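You operate a simulated robot arm through the tools that you are given. There is no shell and no other tool. Be economical: measure what you need, move in short steps, check, and stop when the job is done.

Carry out the task below with a simulated two-armed robot. There is one attempt and no reset: what you move stays moved.

JOB
Open the white-edged bench door, fetch the white wipes packet and set it on the white-edged bench cupboard shelf, then shut the door. Open the black-edged bench upper drawer, take the second bench front green tape strip and put it inside and shut the drawer again. Lift the bin cover open. Any order will do.

Only the result counts: the job must be done as asked and must still hold three seconds after the hand-in. Knocking over, shifting, dropping, spilling or breaking anything else fails it. A push-on lid holds only when it is set on centred and level and pressed home; a screw cap is set on level and turned clockwise until tight.

ROBOT AND FRAMES
Two 7-joint arms with two-finger parallel grippers on one trunk, on a base that drives. Base frame: it is fixed to the floor where the robot stands at the start and does not move with it; the origin is under the middle of the robot, x ahead of it, y to its left, z up. Lengths are in cm, angles in degrees, forces in N, time in s.
The left shoulder is at the start at [6, 14.3, 83.5], the right one opposite. With the tool pointing down near the work surface each hand reaches from about 28 to 72 cm from the robot's upright axis, wherever it stands, measured 20 degrees to its own side. Places, roughly: bin cover [0, -90, 90]; black-edged bench upper drawer [-100, -350, 70]; black-edged bench upper drawer inside [-100, -360, 60]; second bench front green tape stri (9x4x2 cm) [-210, -440, 80]; white wipes packet [-200, -450, 75]; white-edged bench cupboard shelf [80, -50, 40]; white-edged bench door [70, -30, 40]. Payload 1.57 kg a hand.
Tool frame (each hand has its own): the origin (TCP) lies between the finger pads and is the grasp point; the fingertips stand 3 cm ahead of it; z points along the fingers, y is the line along which they close. Largest opening 11 cm; finger width 2.4, thickness 1.2; the body of the gripper, 4.8 by 11.2 cm, starts 7.8 cm behind the TCP.
Orientation is that of the tool frame in the base frame, as a unit quaternion [x, y, z, w]. With the fingers straight down and closing along the base's y, the tool's x points along the base's -x, its y along +y and its z along -z.

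CONTROLS
- The arms move only by the tool nudge_tool. It takes "left_plan", "right_plan" or both (then of equal length, played together; a hand with none holds still); each is a list of rows, each a list of 3 entries, a list of its own where there are three numbers: the finger opening in cm, from 0 to 11, then the shift along the tool's x, y, z in units of 20 mm (1.0 is 20 mm), then the turn, a rotation vector about the tool's x, y, z in units of 5 degrees (1.0 is 5 degrees). In form: [[jaw, [dx, dy, dz], [wx, wy, wz]], ...]. A call has 1 to 12 rows; each row shifts and turns the commanded pose from where the row before left it, along the tool's axes as they then stand. A call with a number of a shift or a turn outside -1 to 1 is refused whole. Each row takes 0.2 s and may step no farther than 5 cm and 8.6 degrees from the row before; otherwise, or with a gripper value out of range, the whole call is refused. A pose out of reach is approached as far as the arm can. The call stops where the force on the tool passes 40 N (or 10 N more than at its start, if that is more) or the arm is blocked; 0.2 s more then pass. The fingers move at their own pace (about 4.5 cm/s each) and stop on an object; they squeeze with about 21 N. The grip force told is the motor's: it shows also when the fingers shut on nothing. Time passes only in rows, and 0.2 s behind the last, so rows that do not move let the fingers close. The reply holds the time, the measured pose of the TCP, the force on the tool along the base axes, the opening and the grip force, in the units named above and with some noise, with the torque about the TCP (base axes, N m) and any sound that the robot's microphone picked up, and new pictures: "show" is both (left out), scene, wrist or none (wrist: the cameras of the hands that moved).
- Cameras (640 x 400 px; columns grow to the right, rows downward): "scene" is now at [2.68, -3.92, 143.56]; the picture's right is [-0.70, -0.72, 0.00], its down [-0.56, 0.55, -0.62] and it looks along [0.44, -0.43, -0.78] (base axes); focal length 263 px, centre (320, 200). "left" rides on the left gripper at [7, -1.6, -14.1] in its tool frame; the picture's right is [0.23, 0.97, 0.00], its down [-0.85, 0.20, -0.48] and it looks along [-0.47, 0.11, 0.88] (tool axes); focal length 222 px, centre (320, 200). "right" rides on the right gripper at [7, 1.6, -14.1] in its tool frame; the picture's right is [-0.23, 0.97, 0.00], its down [-0.86, -0.20, -0.48] and it looks along [-0.47, -0.11, 0.88] (tool axes); focal length 222 px, centre (320, 200). There is no depth. A picture from a camera that has moved, and an enlarged one, comes with that camera's place and axes in the base frame and with its lens. The place of the scene camera against the robot may be out by one fixed shift of up to 1.8 cm in any direction.
- slide_trunk(by): slides the trunk up (or, below 0, down) by that many cm; the arms and the scene camera ride with it, the base frame stays. It gives what a move gives, with no picture.
- drive_base(legs): drives the robot by 1 to 6 legs, each [ahead, left, turn to the left] in cm, cm and degrees, along the robot's own axes; the way and the turn of a leg run together, so that a leg with both is an arc; at most 150 cm and 180 degrees a leg. The arms and the cameras ride along, it lands a little off, and it stops where it bumps. It gives what a move gives, and a new picture of the scene camera.
- head_to(pan, tilt): turns the head with the scene camera to pan (to the left, within 86 degrees either way) and tilt (down, from -29 to 69), counted from straight ahead of the robot. It gives what a move gives, and a new picture of the scene camera.
- enlarge(camera, box): a new picture of the part [left, top, right, bottom] of that camera's present view, enlarged. No time passes.
- sign_off(): hands the job in; it is judged then, once.

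Work in short steps. Places have to be worked out from the pictures, the camera data and where the tool is seen: move nearer, look again, correct. Check each grasp and each placing, and mend what went wrong. You have 165 turns and 260 pictures in all, those below and enlarged ones among them. Open the grippers and draw the arms clear of the work before you hand the job in, unless the task says otherwise; then end with one line.

The tools are called after "Call:" as a command line: name --argument value ..., lists and objects as JSON in quotes. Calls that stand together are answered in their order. nudge_tool: Moves the arms, as the interface text tells. Its arguments: {"type":"object","properties":{"left_plan":{"type":"array"},"right_plan":{"type":"array"},"show":{"type":"string","enum":["both","scene","wrist","none"]}},"required":[]} The other tools are called the same way: slide_trunk (by) slides the trunk up or down; drive_base (legs) drives the base; head_to (pan, tilt) turns the head that bears the scene camera; enlarge (camera, box) takes an enlarged picture of a part of a camera's view; sign_off () hands the job in.

At the start:

```text
time_s: 0.0
left_eef_pos: [46.16, -2.06, 100.01]
left_ee_rot: [0.0, 1.0, 0.0, 0.0]
left_wrist_force: [0.3, -0.3, 0.9]
left_torque: [0.01, 0.01, 0.01]
left_grip_width: 11.03
left_grasp_force: 0.1
right_eef_pos: [27.63, -42.65, 99.91]
right_ee_rot: [0.0, 1.0, 0.0, 0.0]
right_wrist_force: [1.2, 0.4, -0.7]
right_torque: [0.0, 0.0, 0.0]
right_grip_width: 11.0
right_grasp_force: 0.1
trunk travel left (down, up): [-43.3, 15.7]
robot x, y, heading: [-0.06, -0.13, 0.2]
head pan, tilt: [-44.2, 51.7]
```

scene: 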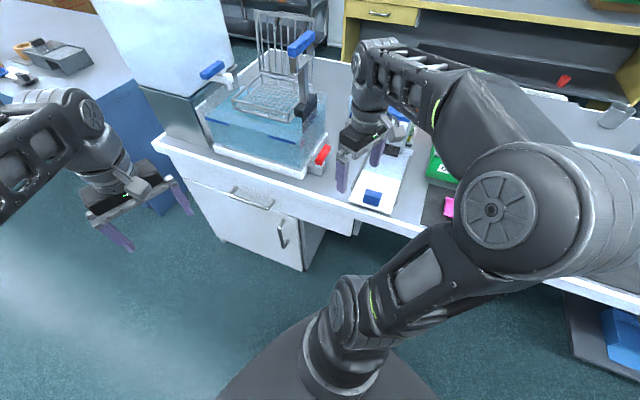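
right: 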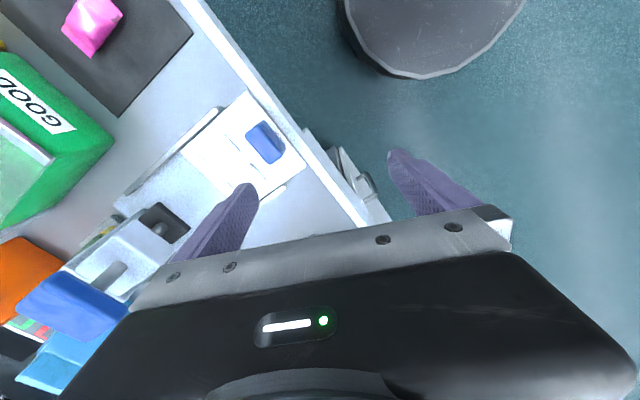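
left: 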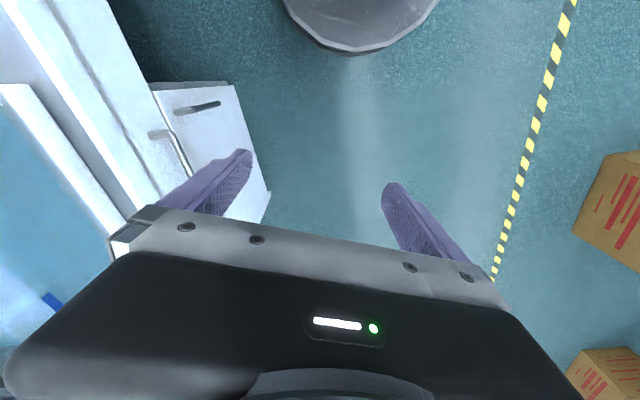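

I'll survey the surroundings first: the bench ahead right, then the bin and the rest.

Call:
head_to --pan -80 --tilt 30

Call:
head_to --pan -30 --tilt 30

Call:
head_to --pan 40 --tilt 25

```text
time_s: 1.0
left_eef_pos: [46.2, -2.06, 99.94]
left_ee_rot: [0.0, 1.0, 0.0, -0.001]
left_wrist_force: [0.9, 0.7, 0.7]
left_torque: [-0.01, 0.0, 0.03]
left_grip_width: 11.01
left_grasp_force: 0.1
right_eef_pos: [27.5, -42.65, 99.98]
right_ee_rot: [0.001, 1.0, 0.0, 0.001]
right_wrist_force: [0.7, 0.1, 0.4]
right_torque: [-0.01, 0.01, -0.01]
right_grip_width: 11.02
right_grasp_force: 0.0
trunk travel left (down, up): [-43.3, 15.7]
robot x, y, heading: [0.46, 0.33, 0.2]
head pan, tilt: [-80.0, 30.0]
camera scene: at [-1.14, -7.56, 146.73], right [-0.98, -0.17, 0.0], down [-0.09, 0.49, -0.87], along [0.15, -0.85, -0.5], focal length 263 px, centre (320, 200)
```

scene: 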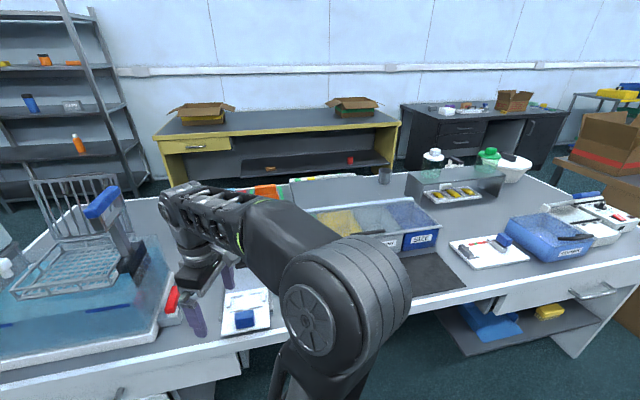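

```text
time_s: 2.2
left_eef_pos: [46.14, -2.0, 100.0]
left_ee_rot: [0.0, 1.0, -0.001, 0.0]
left_wrist_force: [-1.0, 0.0, 0.0]
left_torque: [0.01, 0.03, -0.03]
left_grip_width: 10.97
left_grasp_force: 0.0
right_eef_pos: [27.55, -42.7, 99.89]
right_ee_rot: [0.0, 1.0, 0.0, 0.0]
right_wrist_force: [-0.8, 0.3, 0.6]
right_torque: [0.03, 0.01, 0.04]
right_grip_width: 11.03
right_grasp_force: 0.0
trunk travel left (down, up): [-43.3, 15.7]
robot x, y, heading: [-0.22, -0.01, -0.2]
head pan, tilt: [-30.0, 30.0]
camera scene: at [5.11, -3.19, 146.74], right [-0.5, -0.87, 0.0], down [-0.43, 0.25, -0.87], along [0.75, -0.43, -0.5], focal length 263 px, centre (320, 200)
```

scene: 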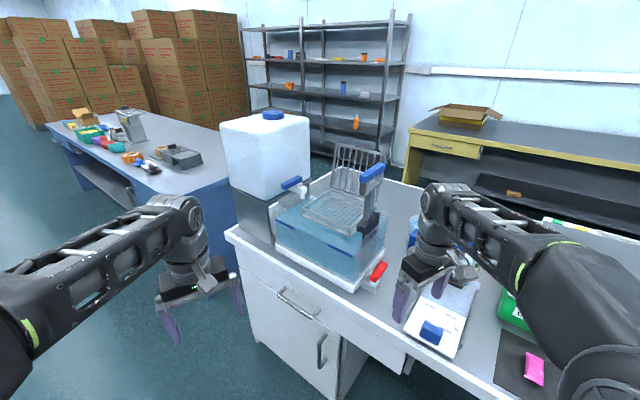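

```text
time_s: 3.6
left_eef_pos: [46.0, -2.03, 99.93]
left_ee_rot: [0.0, 1.0, 0.001, 0.0]
left_wrist_force: [0.1, 0.2, 0.1]
left_torque: [0.0, -0.02, -0.01]
left_grip_width: 11.01
left_grasp_force: 0.1
right_eef_pos: [27.55, -42.7, 100.0]
right_ee_rot: [0.0, 1.0, 0.001, 0.0]
right_wrist_force: [0.4, 0.4, -0.1]
right_torque: [0.03, -0.02, 0.0]
right_grip_width: 10.98
right_grasp_force: 0.1
trunk travel left (down, up): [-43.3, 15.7]
robot x, y, heading: [-0.06, -0.16, 0.1]
head pan, tilt: [40.0, 25.0]
camera scene: at [4.34, 7.26, 147.54], right [0.64, -0.77, 0.0], down [-0.32, -0.27, -0.91], along [0.69, 0.58, -0.42], focal length 263 px, centre (320, 200)
```

scene: 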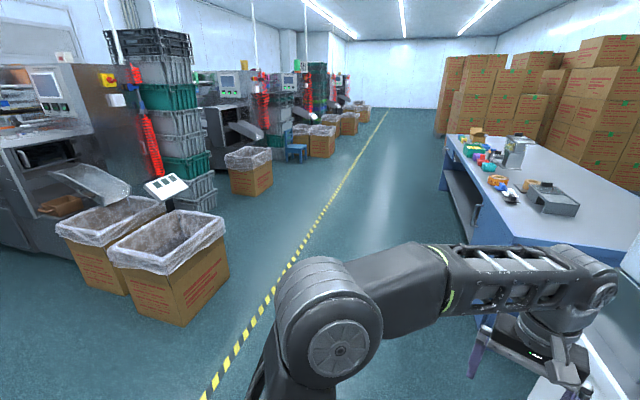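

Look again toward the right and zoom in on the bin and the far benches.

Call:
head_to --pan -86 --tilt 35

Call:
enlarge --camera "scene" --box '[240, 100, 500, 260]'

Call:
enlarge --camera "scene" --box '[340, 20, 600, 180]'

```text
time_s: 5.7
left_eef_pos: [46.12, -2.03, 99.85]
left_ee_rot: [-0.001, 1.0, 0.0, -0.001]
left_wrist_force: [0.2, 0.5, -0.8]
left_torque: [0.05, -0.02, 0.03]
left_grip_width: 11.01
left_grasp_force: 0.1
right_eef_pos: [27.6, -42.68, 100.13]
right_ee_rot: [0.001, 1.0, -0.001, 0.001]
right_wrist_force: [-0.2, 0.3, -0.3]
right_torque: [0.01, -0.02, -0.02]
right_grip_width: 10.98
right_grasp_force: 0.1
trunk travel left (down, up): [-43.3, 15.7]
robot x, y, heading: [-0.05, 0.28, 0.0]
head pan, tilt: [-85.9, 35.0]
camera scene: at [-2.09, -7.44, 145.96], right [-1.0, -0.07, 0.0], down [-0.04, 0.57, -0.82], along [0.06, -0.82, -0.57], focal length 263 px, centre (320, 200)
```

scene: 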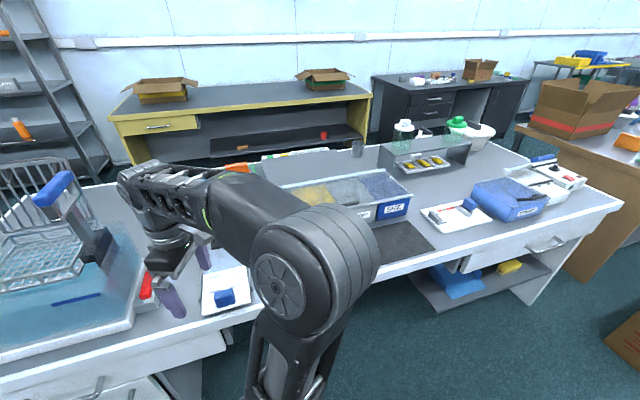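

```text
2.46 times, centred on (370, 180) of scene
camera zoom: at [-2.09, -7.44, 145.96], right [-1.0, -0.07, 0.0], down [-0.04, 0.57, -0.82], along [0.06, -0.82, -0.57], focal length 647 px, centre (197, 249)
```

zoom: 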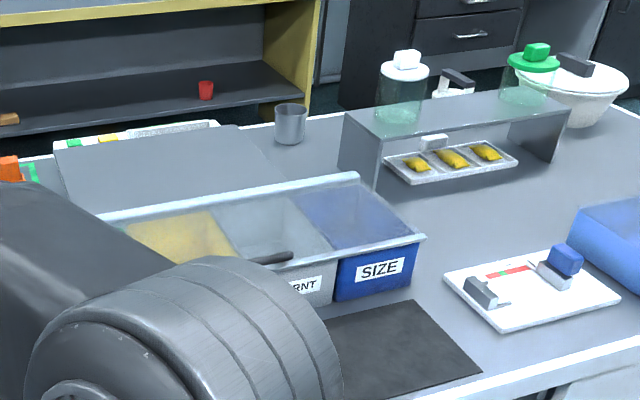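

```text
2.46 times, centred on (470, 100) of scene
camera zoom: at [-2.09, -7.44, 145.96], right [-1.0, -0.07, 0.0], down [-0.04, 0.57, -0.82], along [0.06, -0.82, -0.57], focal length 647 px, centre (-49, 446)
```

zoom: 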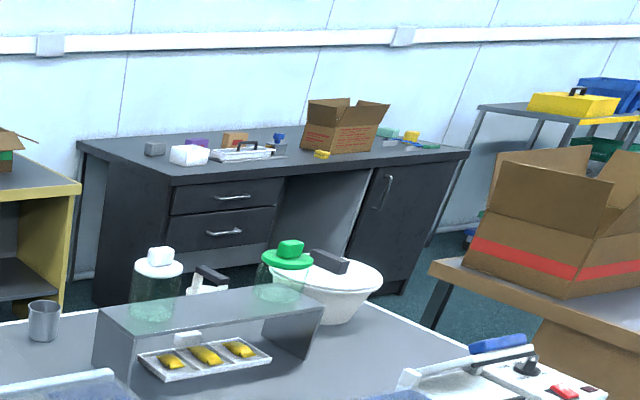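

The benches seem rotated about 24° relative to my frame; the bin cover is a clear lid with a dark handle. I'll back away from the bench, then turn to face it.

Call:
drive_base --legs '[[-25, 45, 0], [0, 0, -66]]'

Call:
head_to --pan 0 --tilt 35

```text
time_s: 11.4
left_eef_pos: [-6.6, 0.99, 100.03]
left_ee_rot: [0.534, 0.846, 0.001, 0.0]
left_wrist_force: [0.4, 0.3, -0.2]
left_torque: [0.01, 0.06, 0.01]
left_grip_width: 11.0
left_grasp_force: 0.1
right_eef_pos: [-51.12, 0.17, 99.96]
right_ee_rot: [0.533, 0.846, 0.0, 0.0]
right_wrist_force: [0.4, 1.0, -0.6]
right_torque: [0.0, 0.02, 0.01]
right_grip_width: 11.03
right_grasp_force: 0.1
trunk travel left (down, up): [-43.3, 15.7]
robot x, y, heading: [-24.65, 43.82, -64.3]
head pan, tilt: [-85.9, 35.0]
camera scene: at [-33.29, 43.18, 145.96], right [-0.49, 0.87, 0.0], down [0.5, 0.28, -0.82], along [-0.71, -0.4, -0.57], focal length 263 px, centre (320, 200)
```

scene: 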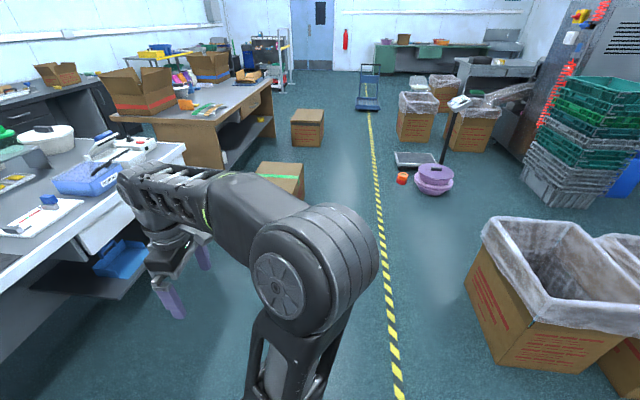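

```text
time_s: 13.0
left_eef_pos: [-6.68, 0.97, 99.98]
left_ee_rot: [0.533, 0.846, 0.0, 0.0]
left_wrist_force: [0.4, -0.5, -0.8]
left_torque: [-0.02, 0.0, 0.02]
left_grip_width: 11.0
left_grasp_force: 0.1
right_eef_pos: [-51.19, 0.26, 100.01]
right_ee_rot: [0.534, 0.845, 0.0, 0.0]
right_wrist_force: [-0.7, 0.5, 0.5]
right_torque: [-0.01, 0.0, -0.02]
right_grip_width: 11.0
right_grasp_force: 0.0
trunk travel left (down, up): [-43.3, 15.7]
robot x, y, heading: [-24.54, 43.6, -64.6]
head pan, tilt: [0.0, 35.0]
camera scene: at [-21.83, 39.58, 145.96], right [-0.9, -0.43, 0.0], down [-0.25, 0.52, -0.82], along [0.35, -0.74, -0.57], focal length 263 px, centre (320, 200)
```

scene: 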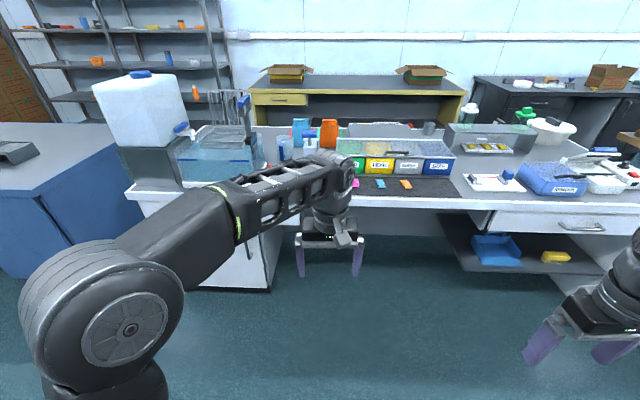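

The view is aligned with the bench now. Zoom on the bin and door.

Call:
enlarge --camera "scene" --box '[320, 100, 480, 200]'

Call:
enlarge --camera "scene" --box '[440, 40, 640, 165]'

Call:
enlarge --camera "scene" --box '[90, 160, 330, 310]'

```text
4.00 times, centred on (400, 150) of scene
camera zoom: at [-21.83, 39.58, 145.96], right [-0.9, -0.43, 0.0], down [-0.25, 0.52, -0.82], along [0.35, -0.74, -0.57], focal length 1051 px, centre (0, 400)
```

zoom: 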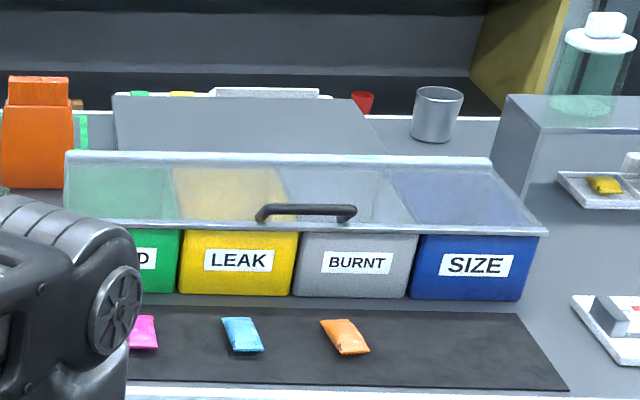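

```text
3.20 times, centred on (540, 102) of scene
camera zoom: at [-21.83, 39.58, 145.96], right [-0.9, -0.43, 0.0], down [-0.25, 0.52, -0.82], along [0.35, -0.74, -0.57], focal length 841 px, centre (-384, 512)
```

zoom: 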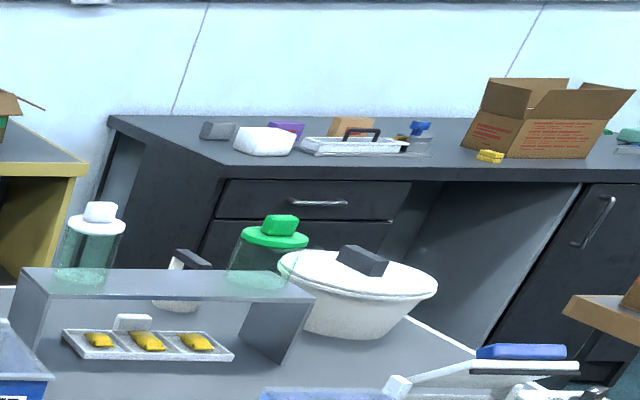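

```text
2.67 times, centred on (210, 235) of scene
camera zoom: at [-21.83, 39.58, 145.96], right [-0.9, -0.43, 0.0], down [-0.25, 0.52, -0.82], along [0.35, -0.74, -0.57], focal length 701 px, centre (613, 107)
```

zoom: 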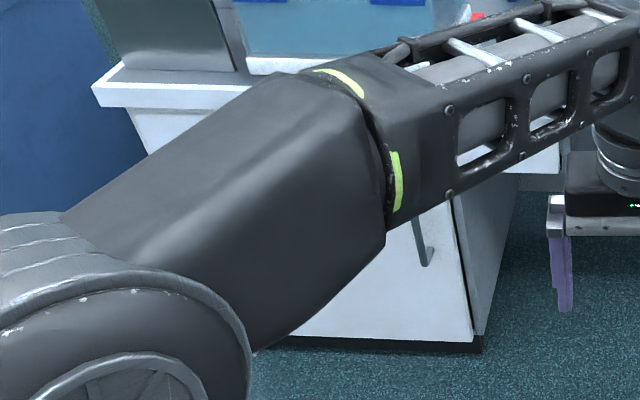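

The bin's clear lid has a bar handle along its front edge, hinged at the back, near (-5,-83,92). I'll tuck the left arm up and back, then drive up to the bench.

Call:
nudge_tool --left_plan '[[11, [0.7, 1, -0.8], [0, 0, 0]], [11, [0.7, 1, -0.8], [0, 0, 0]], [11, [0.7, 1, -0.8], [0, 0, 0]], [11, [0.7, 1, -0.8], [0, 0, 0]], [11, [0.7, 1, -0.8], [0, 0, 0]], [11, [0.7, 1, -0.8], [0, 0, 0]], [11, [0.7, 1, -0.8], [0, 0, 0]], [11, [0.7, 1, -0.8], [0, 0, 0]], [11, [0.7, 1, -0.8], [0, 0, 0]], [11, [0.7, 1, -0.8], [0, 0, 0]], [11, [0.7, 1, -0.8], [0, 0, 0]], [11, [0, 0, 0], [0, 0, 0]]]' --right_plan '[[11, [0, 0, -0.8], [0, 0, 0]], [11, [0, 0, -0.8], [0, 0, 0]], [11, [0, 0, -0.8], [0, 0, 0]], [11, [0, 0, -0.8], [0, 0, 0]], [11, [0, 0, -0.8], [0, 0, 0]], [11, [0, 0, -0.8], [0, 0, 0]], [11, [0, 0, -0.8], [0, 0, 0]], [11, [0, 0, -0.8], [0, 0, 0]], [11, [0, 0, -0.8], [0, 0, 0]], [11, [0, 0, -0.8], [0, 0, 0]], [11, [0, 0, 0], [0, 0, 0]], [11, [0, 0, 0], [0, 0, 0]]]' --show "none"

Call:
drive_base --legs '[[0, -16, 0], [52, 0, 0]]'

```text
time_s: 15.6
left_eef_pos: [-1.87, 9.62, 103.08]
left_ee_rot: [0.534, 0.846, -0.001, 0.0]
left_wrist_force: [0.1, 0.3, 0.5]
left_torque: [-0.03, 0.01, 0.0]
left_grip_width: 11.0
left_grasp_force: 0.0
left hand out of reach, approached as far as the arm can: row 2, 3, 4, 5, 6, 7, 8, 9, 10, 11
right_eef_pos: [-51.24, 0.14, 103.24]
right_ee_rot: [0.534, 0.846, 0.0, -0.001]
right_wrist_force: [0.3, -1.1, -0.6]
right_torque: [0.0, -0.03, 0.02]
right_grip_width: 11.03
right_grasp_force: 0.1
right hand out of reach, approached as far as the arm can: row 3, 4, 5, 6, 7, 8, 9, 10
trunk travel left (down, up): [-43.3, 15.7]
robot x, y, heading: [-24.53, 43.33, -64.4]
head pan, tilt: [0.0, 35.0]
```

```text
time_s: 19.7
left_eef_pos: [5.88, -44.82, 103.13]
left_ee_rot: [0.537, 0.844, -0.001, 0.0]
left_wrist_force: [-0.3, 0.0, 0.2]
left_torque: [-0.02, 0.02, 0.03]
left_grip_width: 11.03
left_grasp_force: 0.0
right_eef_pos: [-43.52, -54.13, 103.22]
right_ee_rot: [0.537, 0.844, 0.001, 0.0]
right_wrist_force: [-0.5, -0.7, -0.4]
right_torque: [0.01, 0.03, -0.03]
right_grip_width: 11.0
right_grasp_force: 0.1
trunk travel left (down, up): [-43.3, 15.7]
robot x, y, heading: [-16.7, -10.57, -64.9]
head pan, tilt: [0.0, 35.0]
camera scene: at [-13.87, -14.81, 145.96], right [-0.91, -0.42, 0.0], down [-0.24, 0.52, -0.82], along [0.35, -0.74, -0.57], focal length 263 px, centre (320, 200)
```

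scene: 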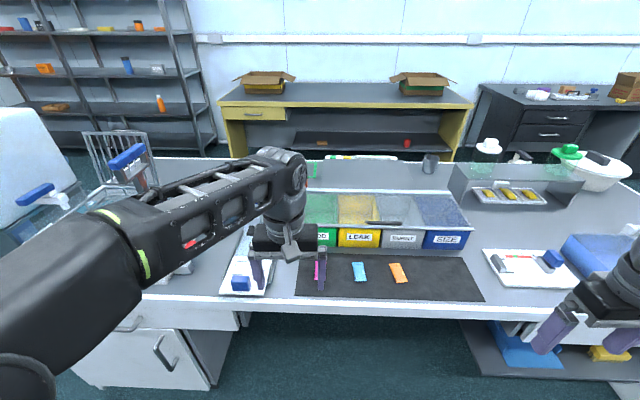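

Triangulating gives the handle at about (-5,-81.5,92.7) and the hinge at about z 91, 20 cm behind it. I'll drive 8 cm closer and look with the right wrist camera.

Call:
drive_base --legs '[[8, 0, 0]]'

Call:
head_to --pan -10 --tilt 45

Call:
enlarge --camera "scene" --box '[240, 100, 440, 225]'

Call:
enlarge --camera "right" --box '[0, 0, 640, 400]'

```text
time_s: 20.8
left_eef_pos: [9.34, -52.14, 103.14]
left_ee_rot: [0.535, 0.845, -0.001, -0.001]
left_wrist_force: [0.3, 0.1, -0.1]
left_torque: [0.0, 0.02, -0.02]
left_grip_width: 11.02
left_grasp_force: 0.1
right_eef_pos: [-40.02, -61.39, 103.16]
right_ee_rot: [0.536, 0.844, 0.0, -0.001]
right_wrist_force: [0.1, 0.5, 0.2]
right_torque: [0.0, 0.03, -0.03]
right_grip_width: 10.99
right_grasp_force: 0.0
trunk travel left (down, up): [-43.3, 15.7]
robot x, y, heading: [-13.39, -18.02, -64.9]
head pan, tilt: [0.0, 35.0]
camera scene: at [-10.41, -22.18, 145.95], right [-0.91, -0.43, 0.0], down [-0.24, 0.52, -0.82], along [0.35, -0.74, -0.57], focal length 263 px, centre (320, 200)
```

scene: 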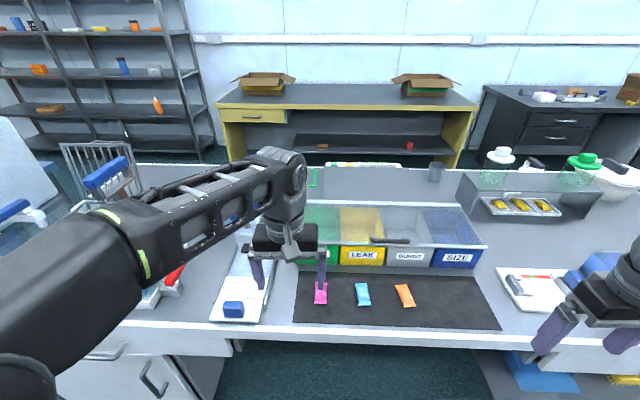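

```text
time_s: 21.5
left_eef_pos: [9.32, -52.05, 103.24]
left_ee_rot: [0.536, 0.844, -0.001, 0.0]
left_wrist_force: [0.1, 0.7, -0.2]
left_torque: [-0.01, 0.02, 0.02]
left_grip_width: 11.02
left_grasp_force: 0.1
right_eef_pos: [-40.24, -61.37, 103.23]
right_ee_rot: [0.536, 0.844, 0.0, 0.0]
right_wrist_force: [0.4, -0.3, -0.1]
right_torque: [0.02, -0.03, -0.02]
right_grip_width: 11.0
right_grasp_force: 0.2
trunk travel left (down, up): [-43.3, 15.7]
robot x, y, heading: [-13.1, -18.35, -64.9]
head pan, tilt: [-10.0, 45.0]
camera scene: at [-12.08, -21.92, 144.48], right [-0.96, -0.26, 0.0], down [-0.19, 0.68, -0.71], along [0.19, -0.68, -0.71], focal length 263 px, centre (320, 200)
```

scene: 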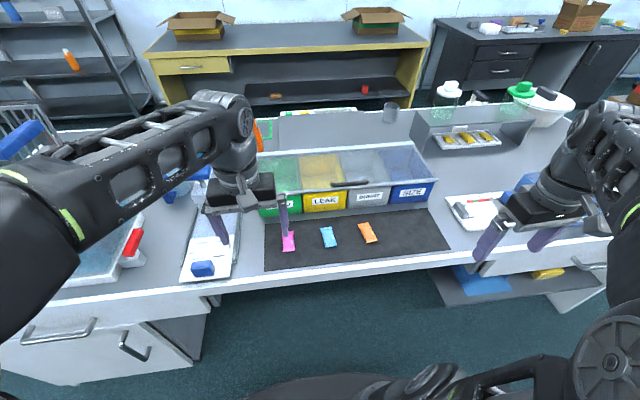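

```text
3.20 times, centred on (340, 162) of scene
camera zoom: at [-12.08, -21.92, 144.48], right [-0.96, -0.26, 0.0], down [-0.19, 0.68, -0.71], along [0.19, -0.68, -0.71], focal length 841 px, centre (256, 320)
```

zoom: 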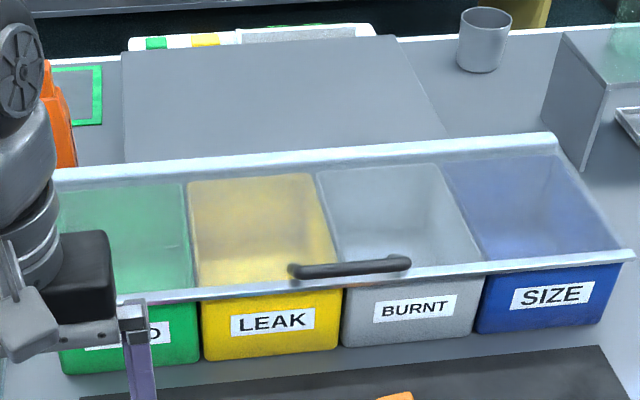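

```text
1.00 times, centred on (320, 200) of right (not enlarged: the box is as wide or as high as the picture)
camera zoom: at [-41.62, -54.48, 117.37], right [0.98, 0.21, 0.0], down [0.18, -0.86, 0.48], along [0.1, -0.47, -0.88], focal length 222 px, centre (320, 200)
```

zoom: 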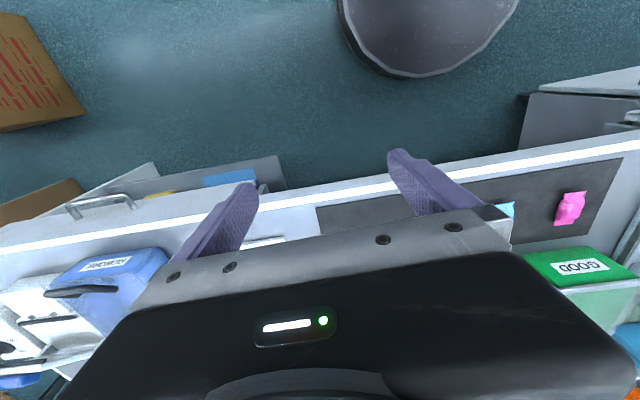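

The handle is a bar on posts over the lid's front edge. I'll bring the right hand forward over the mat, then reorient it to point ahead with the fingers closing vertically, so it can grip the bar from the front.

Call:
slide_trunk --by 8

Call:
nudge_tool --right_plan '[[6, [-1, 0.57, 0], [0, 0, 0]], [6, [-1, 0.57, 0], [0, 0, 0]], [6, [-1, 0.57, 0], [0, 0, 0]], [6, [-1, 0.57, 0], [0, 0, 0]], [6, [-1, 0.57, 0], [0, 0, 0]], [6, [-1, 0.57, 0], [0, 0, 0]], [6, [-1, 0.57, 0], [0, 0, 0]], [6, [-1, 0.57, 0], [0, 0, 0]], [6, [-1, 0.57, 0], [0, 0, 0]], [6, [-1, 0.57, 0], [0, 0, 0]], [6, [0, 0, 0], [0, 0, 0]]]' --show "none"

Call:
nudge_tool --right_plan '[[6, [0, 0, 0], [-0.99, -0.99, 0.99]], [6, [0, 0, 0], [-0.99, -0.99, 0.99]], [6, [0, 0, 0], [-0.99, -0.99, 0.99]], [6, [0, 0, 0], [-0.99, -0.99, 0.99]], [6, [0, 0, 0], [-0.99, -0.99, 0.99]], [6, [0, 0, 0], [-0.99, -0.99, 0.99]], [6, [0, 0, 0], [-0.99, -0.99, 0.99]], [6, [0, 0, 0], [-0.99, -0.99, 0.99]], [6, [0, 0, 0], [-0.99, -0.99, 0.99]], [6, [0, 0, 0], [-0.99, -0.99, 0.99]], [6, [0, 0, 0], [-0.99, -0.99, 0.99]], [6, [0, 0, 0], [-0.99, -0.99, 0.99]]]'

```text
time_s: 22.6
left_eef_pos: [9.21, -52.04, 111.11]
left_ee_rot: [0.536, 0.844, -0.001, 0.001]
left_wrist_force: [-0.5, 0.5, -0.1]
left_torque: [0.01, 0.05, 0.0]
left_grip_width: 11.0
left_grasp_force: 0.1
right_eef_pos: [-39.98, -61.34, 111.18]
right_ee_rot: [0.536, 0.844, 0.0, 0.0]
right_wrist_force: [-0.7, -0.9, 0.3]
right_torque: [-0.02, -0.01, -0.01]
right_grip_width: 11.0
right_grasp_force: 0.0
trunk travel left (down, up): [-51.3, 7.7]
robot x, y, heading: [-13.06, -18.19, -64.8]
head pan, tilt: [-10.0, 45.0]
```

```text
time_s: 25.0
left_eef_pos: [9.35, -52.07, 111.18]
left_ee_rot: [0.535, 0.845, -0.001, 0.0]
left_wrist_force: [0.7, 0.4, -0.9]
left_torque: [-0.01, -0.01, 0.0]
left_grip_width: 11.02
left_grasp_force: 0.0
right_eef_pos: [-25.63, -71.44, 111.02]
right_ee_rot: [0.536, 0.844, -0.002, 0.001]
right_wrist_force: [-0.5, -0.4, -0.1]
right_torque: [-0.02, 0.0, 0.03]
right_grip_width: 5.99
right_grasp_force: 0.1
right hand out of reach, approached as far as the arm can: row 6, 8, 9, 10
trunk travel left (down, up): [-51.3, 7.7]
robot x, y, heading: [-13.31, -18.38, -64.8]
head pan, tilt: [-10.0, 45.0]
```

```text
time_s: 27.6
left_eef_pos: [9.33, -52.1, 111.14]
left_ee_rot: [0.536, 0.844, -0.001, 0.001]
left_wrist_force: [-0.8, 0.9, 0.1]
left_torque: [0.01, 0.0, 0.03]
left_grip_width: 10.98
left_grasp_force: 0.0
right_eef_pos: [-26.3, -72.68, 111.08]
right_ee_rot: [0.716, 0.285, 0.139, 0.622]
right_wrist_force: [-0.6, 0.5, 0.2]
right_torque: [0.01, -0.01, 0.0]
right_grip_width: 6.01
right_grasp_force: 0.1
right hand out of reach, approached as far as the arm can: row 12
trunk travel left (down, up): [-51.3, 7.7]
robot x, y, heading: [-12.82, -18.22, -64.8]
head pan, tilt: [-10.0, 45.0]
camera scene: at [-12.1, -21.99, 152.47], right [-0.97, -0.26, 0.0], down [-0.18, 0.68, -0.71], along [0.18, -0.68, -0.71], focal length 263 px, centre (320, 200)
camera right: at [-28.25, -57.4, 114.28], right [0.05, -0.19, 0.98], down [-0.99, -0.1, 0.03], along [0.09, -0.98, -0.2], focal length 222 px, centre (320, 200)
```

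scene: 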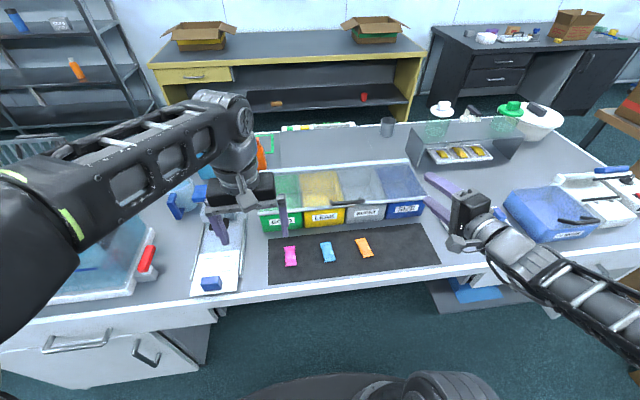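
right: 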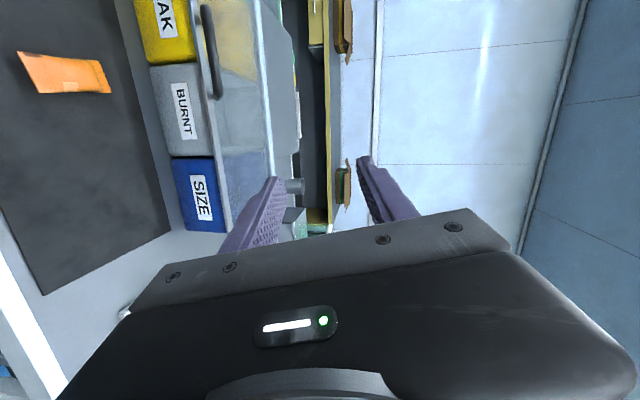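

Orientation works. I'll finish the rotation and move in front of the handle for a closer look.

Call:
nudge_tool --right_plan '[[5, [0, 0, 0], [-0.99, -0.99, 0.99]], [5, [0, 0, 0], [-0.99, -0.99, 0.99]], [5, [0.85, 0, 0], [0, 0, 0]], [5, [0.85, 0, 0], [0, 0, 0]], [5, [0.85, -0.9, 0], [0, 0, 0]], [5, [0.85, -0.9, 0], [0, 0, 0]], [5, [0.85, -0.9, 0], [0, 0, 0]], [5, [0.85, -0.9, 0], [0, 0, 0]], [5, [0.85, -0.9, 0], [0, 0, 0]], [5, [0.85, -0.9, 0], [0, 0, 0]], [5, [0.85, -0.9, 0], [0, 0, 0]], [5, [0, 0, 0], [0, 0, 0]]]'

```text
time_s: 30.2
left_eef_pos: [9.19, -51.97, 111.21]
left_ee_rot: [0.536, 0.844, -0.002, 0.0]
left_wrist_force: [-0.1, 0.6, -0.2]
left_torque: [0.01, 0.01, -0.04]
left_grip_width: 10.98
left_grasp_force: 0.0
right_eef_pos: [-16.22, -78.82, 101.16]
right_ee_rot: [0.689, 0.154, 0.155, 0.691]
right_wrist_force: [-0.2, 0.0, -0.2]
right_torque: [0.01, 0.01, -0.01]
right_grip_width: 5.01
right_grasp_force: 0.0
right hand out of reach, approached as far as the arm can: row 1, 2, 3, 4, 5, 6, 7, 8, 9, 10
trunk travel left (down, up): [-51.3, 7.7]
robot x, y, heading: [-13.28, -18.21, -64.9]
head pan, tilt: [-10.0, 45.0]
camera scene: at [-12.1, -21.89, 152.48], right [-0.97, -0.26, 0.0], down [-0.18, 0.68, -0.71], along [0.18, -0.68, -0.71], focal length 263 px, centre (320, 200)
camera right: at [-15.92, -63.13, 102.66], right [-0.21, -0.1, 0.97], down [-0.98, 0.07, -0.2], along [-0.05, -0.99, -0.11], focal length 222 px, centre (320, 200)
```

scene: 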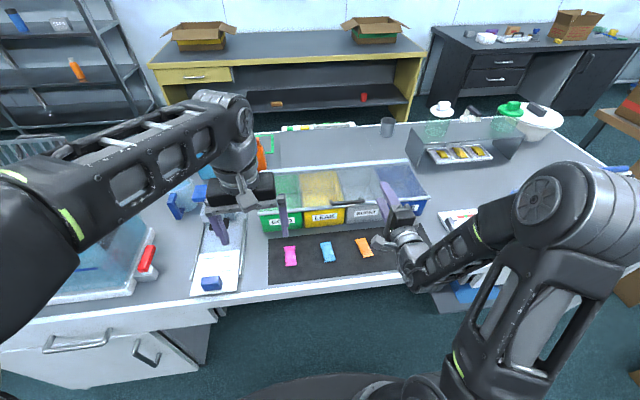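
right: 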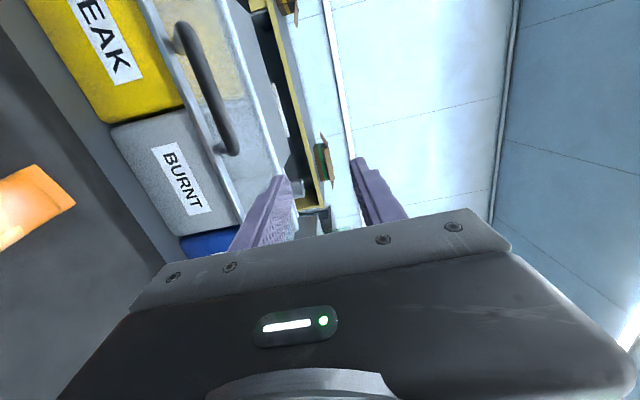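

Call:
enlarge --camera "right" --box '[120, 0, 360, 240]'

```text
1.67 times, centred on (240, 120) of right
camera zoom: at [-15.92, -63.13, 102.66], right [-0.21, -0.1, 0.97], down [-0.98, 0.07, -0.2], along [-0.05, -0.99, -0.11], focal length 370 px, centre (453, 333)
```

zoom: 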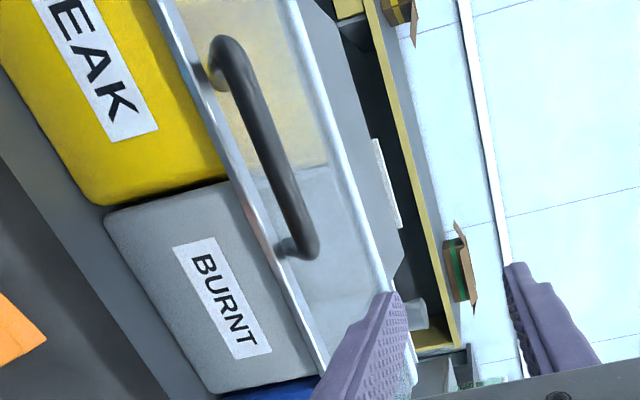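

The handle is a clear rod about 3 cm over the lid, centre near (-5,-83.5,91.7). The arm is too folded here, so I'll back the base a little and then line the hand up.

Call:
drive_base --legs '[[-9, 0, 0]]'

Call:
nudge_tool --right_plan '[[4, [0.9, 0, 0], [0, 0, 0]], [4, [0.9, -0.6, 0], [0, 0, 0]], [4, [0.9, -0.6, 0], [0, 0, 0]], [4, [0.9, -0.6, 0], [0, 0, 0]], [4, [0.5, -0.6, 0], [0, 0, 0]], [4, [0, 0, 0], [0, 0, 0]]]'

```text
time_s: 31.3
left_eef_pos: [5.33, -43.75, 111.07]
left_ee_rot: [0.536, 0.844, -0.002, 0.001]
left_wrist_force: [-1.0, -0.4, -0.3]
left_torque: [0.0, 0.03, -0.02]
left_grip_width: 10.99
left_grasp_force: 0.0
right_eef_pos: [-20.08, -70.51, 101.17]
right_ee_rot: [0.69, 0.154, 0.155, 0.69]
right_wrist_force: [0.5, 1.1, -1.1]
right_torque: [0.0, 0.02, 0.04]
right_grip_width: 5.02
right_grasp_force: 0.0
trunk travel left (down, up): [-51.3, 7.7]
robot x, y, heading: [-17.38, -10.09, -64.7]
head pan, tilt: [-10.0, 45.0]
camera scene: at [-16.01, -13.57, 152.49], right [-0.97, -0.26, 0.0], down [-0.18, 0.68, -0.71], along [0.19, -0.68, -0.71], focal length 263 px, centre (320, 200)
```

scene: 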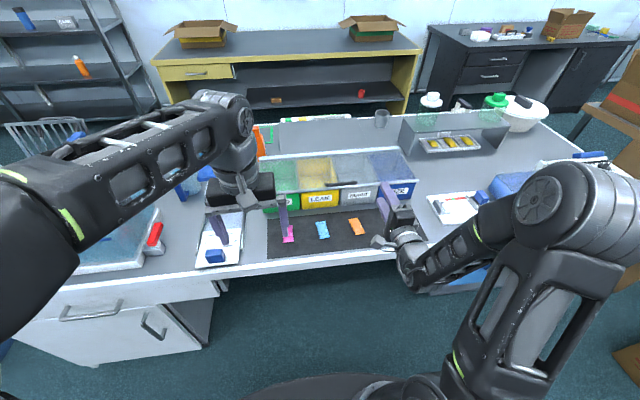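

```text
time_s: 32.7
left_eef_pos: [5.39, -43.87, 111.2]
left_ee_rot: [0.536, 0.844, -0.002, 0.0]
left_wrist_force: [-0.5, 0.0, -0.1]
left_torque: [0.03, 0.02, 0.02]
left_grip_width: 11.01
left_grasp_force: 0.1
right_eef_pos: [-12.55, -67.85, 95.99]
right_ee_rot: [0.69, 0.154, 0.155, 0.69]
right_wrist_force: [0.2, -0.5, 0.3]
right_torque: [-0.02, -0.01, 0.01]
right_grip_width: 4.0
right_grasp_force: 0.2
right hand out of reach, approached as far as the arm can: row 1
trunk travel left (down, up): [-51.3, 7.7]
robot x, y, heading: [-17.22, -9.85, -65.1]
head pan, tilt: [-10.0, 45.0]
camera scene: at [-15.92, -13.74, 152.48], right [-0.97, -0.26, 0.0], down [-0.19, 0.68, -0.71], along [0.18, -0.68, -0.71], focal length 263 px, centre (320, 200)
camera right: at [-12.31, -52.15, 97.63], right [-0.21, -0.1, 0.97], down [-0.98, 0.07, -0.2], along [-0.05, -0.99, -0.11], focal length 222 px, centre (320, 200)
```

scene: 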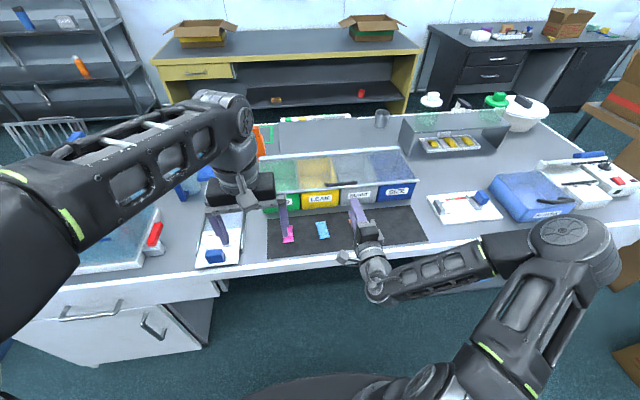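
right: 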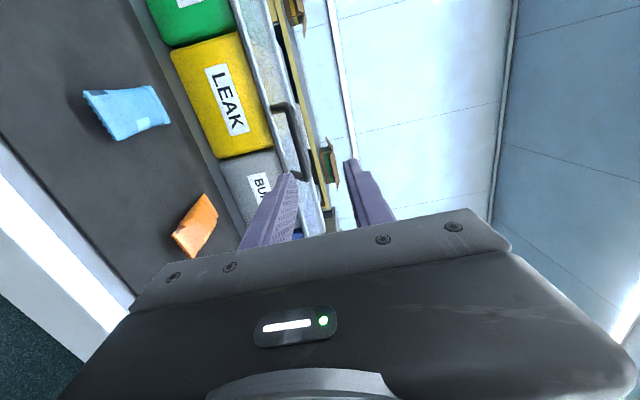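

Call:
enlarge --camera "right" --box '[220, 60, 380, 220]'

```text
2.50 times, centred on (300, 140) of right
camera zoom: at [-12.31, -52.15, 97.63], right [-0.21, -0.1, 0.97], down [-0.98, 0.07, -0.2], along [-0.05, -0.99, -0.11], focal length 555 px, centre (370, 350)
```

zoom: 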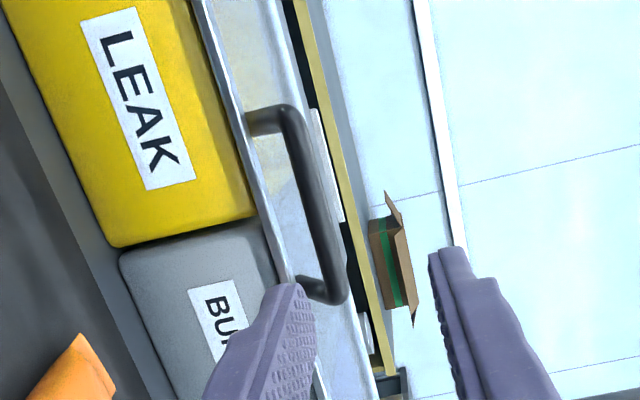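

Bar endpoints triangulate consistently: centre (-5.9,-82,93.1). I'll advance 10.8 cm, then pitch the tool 30° downward, and look.

Call:
nudge_tool --right_plan '[[3, [0, 0, 0.9], [0, 0, 0]], [3, [0, 0, 0.9], [0, 0, 0]], [3, [0, 0, 0.9], [0, 0, 0]], [3, [0, 0, 0.9], [0, 0, 0]], [3, [0, 0, 0.9], [0, 0, 0]], [3, [0, 0.2, 0.9], [0, 0, 0]], [3, [0, 0, 0], [1, 0, 0]], [3, [0, 0, 0], [1, 0, 0]], [3, [0, 0, 0], [1, 0, 0]], [3, [0, 0, 0], [1, 0, 0]], [3, [0, 0, 0], [1, 0, 0]], [3, [0, 0, 0], [1, 0, 0]]]'

Call:
enlarge --camera "right" --box '[200, 40, 440, 240]'

Call:
enlarge --camera "scene" --box '[240, 120, 440, 280]'

```text
time_s: 35.3
left_eef_pos: [5.54, -43.88, 111.13]
left_ee_rot: [0.536, 0.844, -0.002, 0.0]
left_wrist_force: [0.8, -0.2, 0.0]
left_torque: [0.04, -0.01, -0.01]
left_grip_width: 11.02
left_grasp_force: 0.0
right_eef_pos: [-7.77, -76.55, 92.86]
right_ee_rot: [0.719, 0.168, 0.152, 0.658]
right_wrist_force: [0.1, -0.1, 0.0]
right_torque: [0.01, -0.02, 0.01]
right_grip_width: 3.03
right_grasp_force: 0.1
right hand out of reach, approached as far as the arm can: row 7, 8, 9, 10, 11, 12
trunk travel left (down, up): [-51.3, 7.7]
robot x, y, heading: [-17.37, -10.05, -64.9]
head pan, tilt: [-10.0, 45.0]
camera scene: at [-15.93, -13.75, 152.48], right [-0.97, -0.26, 0.0], down [-0.19, 0.68, -0.71], along [0.19, -0.68, -0.71], focal length 263 px, centre (320, 200)
camera right: at [-7.69, -61.07, 95.67], right [-0.16, -0.18, 0.97], down [-0.99, 0.07, -0.15], along [-0.04, -0.98, -0.19], focal length 222 px, centre (320, 200)
```

scene: 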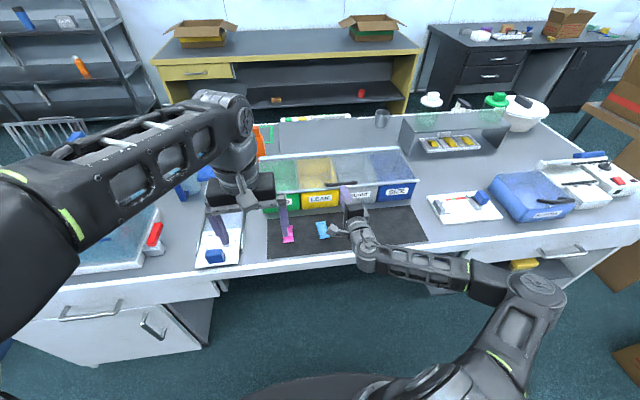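
right: 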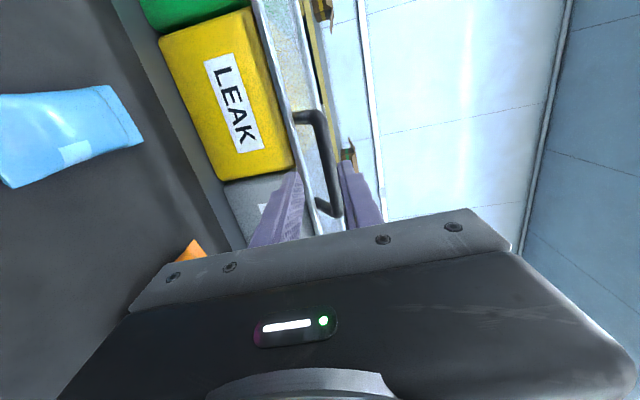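

```text
2.00 times, centred on (320, 140) of right
camera zoom: at [-7.69, -61.07, 95.67], right [-0.16, -0.18, 0.97], down [-0.99, 0.07, -0.15], along [-0.04, -0.98, -0.19], focal length 444 px, centre (320, 320)
```

zoom: 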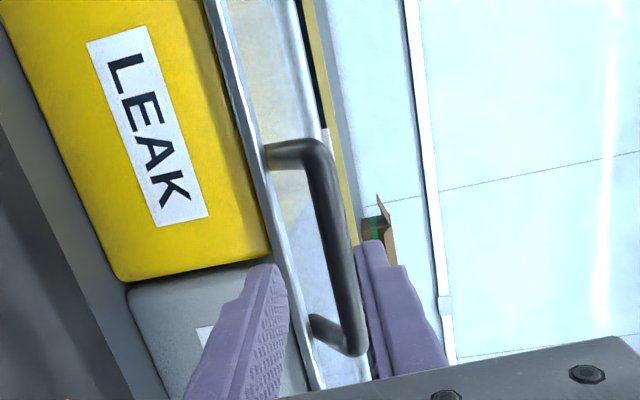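

```text
2.50 times, centred on (340, 200) of scene
camera zoom: at [-15.93, -13.75, 152.48], right [-0.97, -0.26, 0.0], down [-0.19, 0.68, -0.71], along [0.19, -0.68, -0.71], focal length 657 px, centre (270, 200)
```

zoom: 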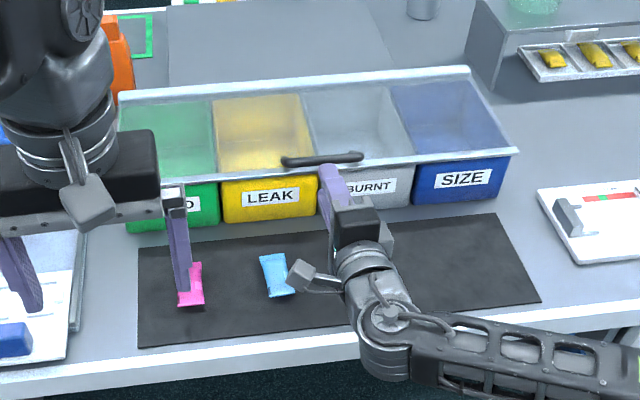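

The pitch is joint-limited here and the gap under the bar is tight. Instead I'll grip the bar from above (tool vertical, fingers closing front to back) and let it roll as the lid lifts. First I'll back off and up and restore the downward tool.

Call:
nudge_tool --right_plan '[[4, [0, 0.8, -0.9], [0, 0, 0]], [4, [0, 0.8, -0.9], [0, 0, 0]], [4, [-0.5, 0.8, -0.9], [0, 0, 0]], [4, [-0.5, 0.8, -0.9], [0, 0, 0]], [4, [-0.5, 0.8, -0.9], [0, 0, 0]], [4, [-0.5, 0.8, -0.9], [0, 0, 0]], [4, [-0.5, 0, 0], [0, 0, 0]], [4, [-0.5, 0, 0], [0, 0, 0]]]' --show "none"

Call:
nudge_tool --right_plan '[[4, [0, 0, 0], [0.99, 0.99, -0.99]], [4, [0, 0, 0], [0.99, 0.99, -0.99]], [4, [0, 0, 0], [0.99, 0.99, -0.99]], [4, [0, 0, 0], [0.99, 0.99, -0.99]], [4, [0, 0, 0], [0.99, 0.99, -0.99]], [4, [0, 0, 0], [0.99, 0.99, -0.99]], [4, [0, 0, 0], [0.99, 0.99, -0.99]], [4, [0, 0, 0], [0.99, 0.99, -0.99]], [4, [0, 0, 0], [0.99, 0.99, -0.99]], [4, [0, 0, 0], [0.99, 0.99, -0.99]], [4, [0, 0, 0], [0.99, 0.99, -0.99]], [4, [0, 0, 0], [0.99, 0.99, -0.99]]]' --show "scene"

```text
time_s: 37.1
left_eef_pos: [5.54, -43.99, 111.14]
left_ee_rot: [0.535, 0.845, -0.001, 0.0]
left_wrist_force: [0.2, 0.4, -0.5]
left_torque: [0.03, -0.02, 0.01]
left_grip_width: 11.0
left_grasp_force: 0.1
right_eef_pos: [-18.28, -70.69, 99.0]
right_ee_rot: [0.718, 0.167, 0.152, 0.658]
right_wrist_force: [-0.5, 0.0, 0.0]
right_torque: [-0.02, 0.02, 0.03]
right_grip_width: 4.01
right_grasp_force: 0.0
right hand out of reach, approached as far as the arm can: row 1, 2, 3, 4, 6
trunk travel left (down, up): [-51.3, 7.7]
robot x, y, heading: [-17.01, -9.92, -64.9]
head pan, tilt: [-10.0, 45.0]
```

```text
time_s: 39.7
left_eef_pos: [5.53, -43.94, 111.1]
left_ee_rot: [0.536, 0.844, -0.002, 0.0]
left_wrist_force: [-0.3, -0.3, -0.2]
left_torque: [0.03, 0.02, 0.0]
left_grip_width: 11.01
left_grasp_force: 0.0
right_eef_pos: [-18.12, -70.77, 99.09]
right_ee_rot: [0.601, 0.794, 0.047, 0.078]
right_wrist_force: [-0.5, -0.7, -0.5]
right_torque: [-0.01, 0.02, 0.03]
right_grip_width: 4.01
right_grasp_force: 0.1
trunk travel left (down, up): [-51.3, 7.7]
robot x, y, heading: [-16.63, -10.01, -64.8]
head pan, tilt: [-10.0, 45.0]
camera scene: at [-15.87, -13.79, 152.47], right [-0.97, -0.26, 0.0], down [-0.19, 0.68, -0.71], along [0.18, -0.68, -0.71], focal length 263 px, centre (320, 200)
```

scene: 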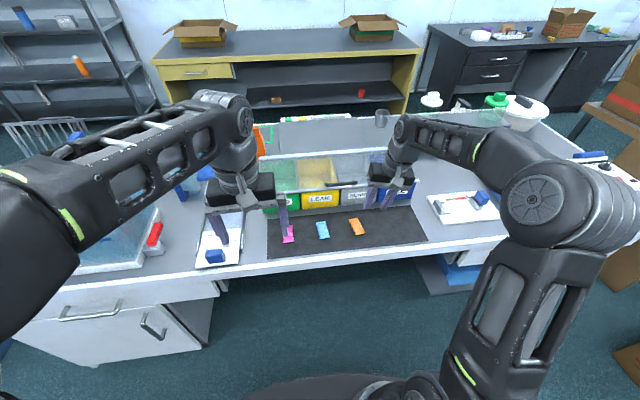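

Call:
nudge_tool --right_plan '[[4, [0, 0, -0.2], [0.127, -0.042, 0.944]], [4, [0, 0, -0.2], [0.127, -0.042, 0.944]], [4, [0, 0, -0.2], [0.127, -0.042, 0.944]], [4, [0, 0, -0.2], [0.127, -0.042, 0.944]], [4, [0, 0, -0.2], [0.127, -0.042, 0.944]], [4, [0, 0, -0.2], [0.127, -0.042, 0.944]], [4, [0, 0, -0.2], [0.127, -0.042, 0.944]], [4, [0, 0, -0.2], [0.127, -0.042, 0.944]], [4, [0, 0, -0.2], [0.127, -0.042, 0.944]], [4, [0, 0, -0.2], [0.127, -0.042, 0.944]], [4, [0, 0, -0.2], [0.127, -0.042, 0.944]], [4, [0, 0, -0.2], [0.127, -0.042, 0.944]]]' --show "none"

Call:
nudge_tool --right_plan '[[4, [0, 0, 0], [0.127, -0.042, 0.944]], [4, [0, 0, 0], [0.127, -0.042, 0.944]], [4, [0, 0, 0], [0.127, -0.042, 0.944]], [4, [0, 0, 0], [0.127, -0.042, 0.944]], [4, [0, 0, 0], [0.127, -0.042, 0.944]]]' --show "none"

Call:
drive_base --legs '[[9, 0, 0]]'

Call:
enlarge --camera "right" --box '[0, 0, 640, 400]'

```text
time_s: 42.3
left_eef_pos: [5.6, -43.97, 111.18]
left_ee_rot: [0.536, 0.845, -0.001, 0.0]
left_wrist_force: [0.0, 0.3, 0.6]
left_torque: [-0.01, 0.0, -0.01]
left_grip_width: 11.02
left_grasp_force: 0.1
right_eef_pos: [-18.78, -70.36, 103.87]
right_ee_rot: [0.911, 0.413, 0.014, 0.024]
right_wrist_force: [-0.4, 0.7, 0.4]
right_torque: [-0.01, 0.03, 0.0]
right_grip_width: 3.98
right_grasp_force: 0.0
trunk travel left (down, up): [-51.3, 7.7]
robot x, y, heading: [-17.05, -9.8, -64.8]
head pan, tilt: [-10.0, 45.0]
```

```text
time_s: 43.5
left_eef_pos: [5.44, -43.87, 111.14]
left_ee_rot: [0.536, 0.844, -0.001, 0.001]
left_wrist_force: [-0.1, -0.5, 0.6]
left_torque: [-0.02, 0.0, 0.03]
left_grip_width: 10.98
left_grasp_force: 0.1
right_eef_pos: [-18.72, -70.47, 103.89]
right_ee_rot: [0.976, 0.218, 0.0, 0.001]
right_wrist_force: [0.4, -0.2, -0.1]
right_torque: [0.0, 0.06, -0.01]
right_grip_width: 4.01
right_grasp_force: 0.1
trunk travel left (down, up): [-51.3, 7.7]
robot x, y, heading: [-16.72, -9.66, -64.7]
head pan, tilt: [-10.0, 45.0]
```

```text
time_s: 44.6
left_eef_pos: [9.24, -51.91, 111.15]
left_ee_rot: [0.536, 0.844, 0.0, 0.0]
left_wrist_force: [1.0, -0.5, -0.9]
left_torque: [0.04, -0.02, 0.01]
left_grip_width: 10.98
left_grasp_force: 0.0
right_eef_pos: [-14.88, -78.57, 103.71]
right_ee_rot: [0.976, 0.219, -0.001, -0.001]
right_wrist_force: [0.6, -0.1, -0.1]
right_torque: [0.02, -0.01, 0.02]
right_grip_width: 4.01
right_grasp_force: 0.0
trunk travel left (down, up): [-51.3, 7.7]
robot x, y, heading: [-13.21, -18.1, -64.7]
head pan, tilt: [-10.0, 45.0]
camera scene: at [-12.09, -21.91, 152.47], right [-0.96, -0.26, 0.0], down [-0.19, 0.68, -0.71], along [0.19, -0.68, -0.71], focal length 263 px, centre (320, 200)
```

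scene: 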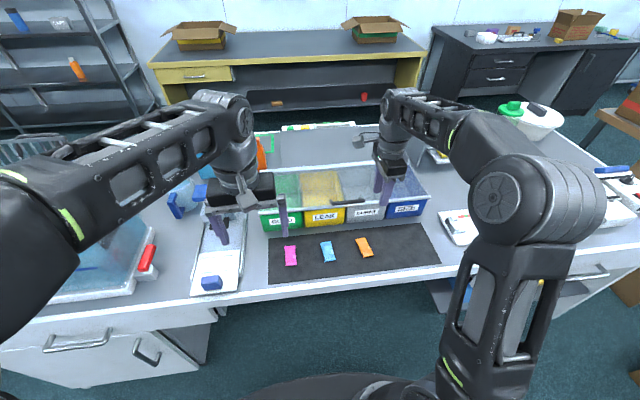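

```text
1.00 times, centred on (320, 200) of right (not enlarged: the box is as wide or as high as the picture)
camera zoom: at [-7.88, -77.17, 117.82], right [0.21, -0.98, 0.0], down [-0.86, -0.19, 0.48], along [-0.47, -0.1, -0.88], focal length 222 px, centre (320, 200)
```

zoom: 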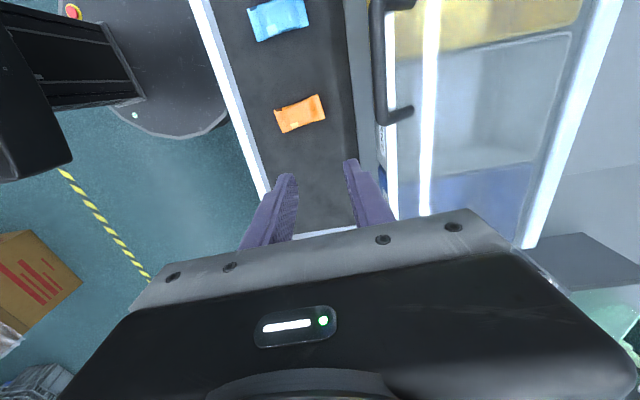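

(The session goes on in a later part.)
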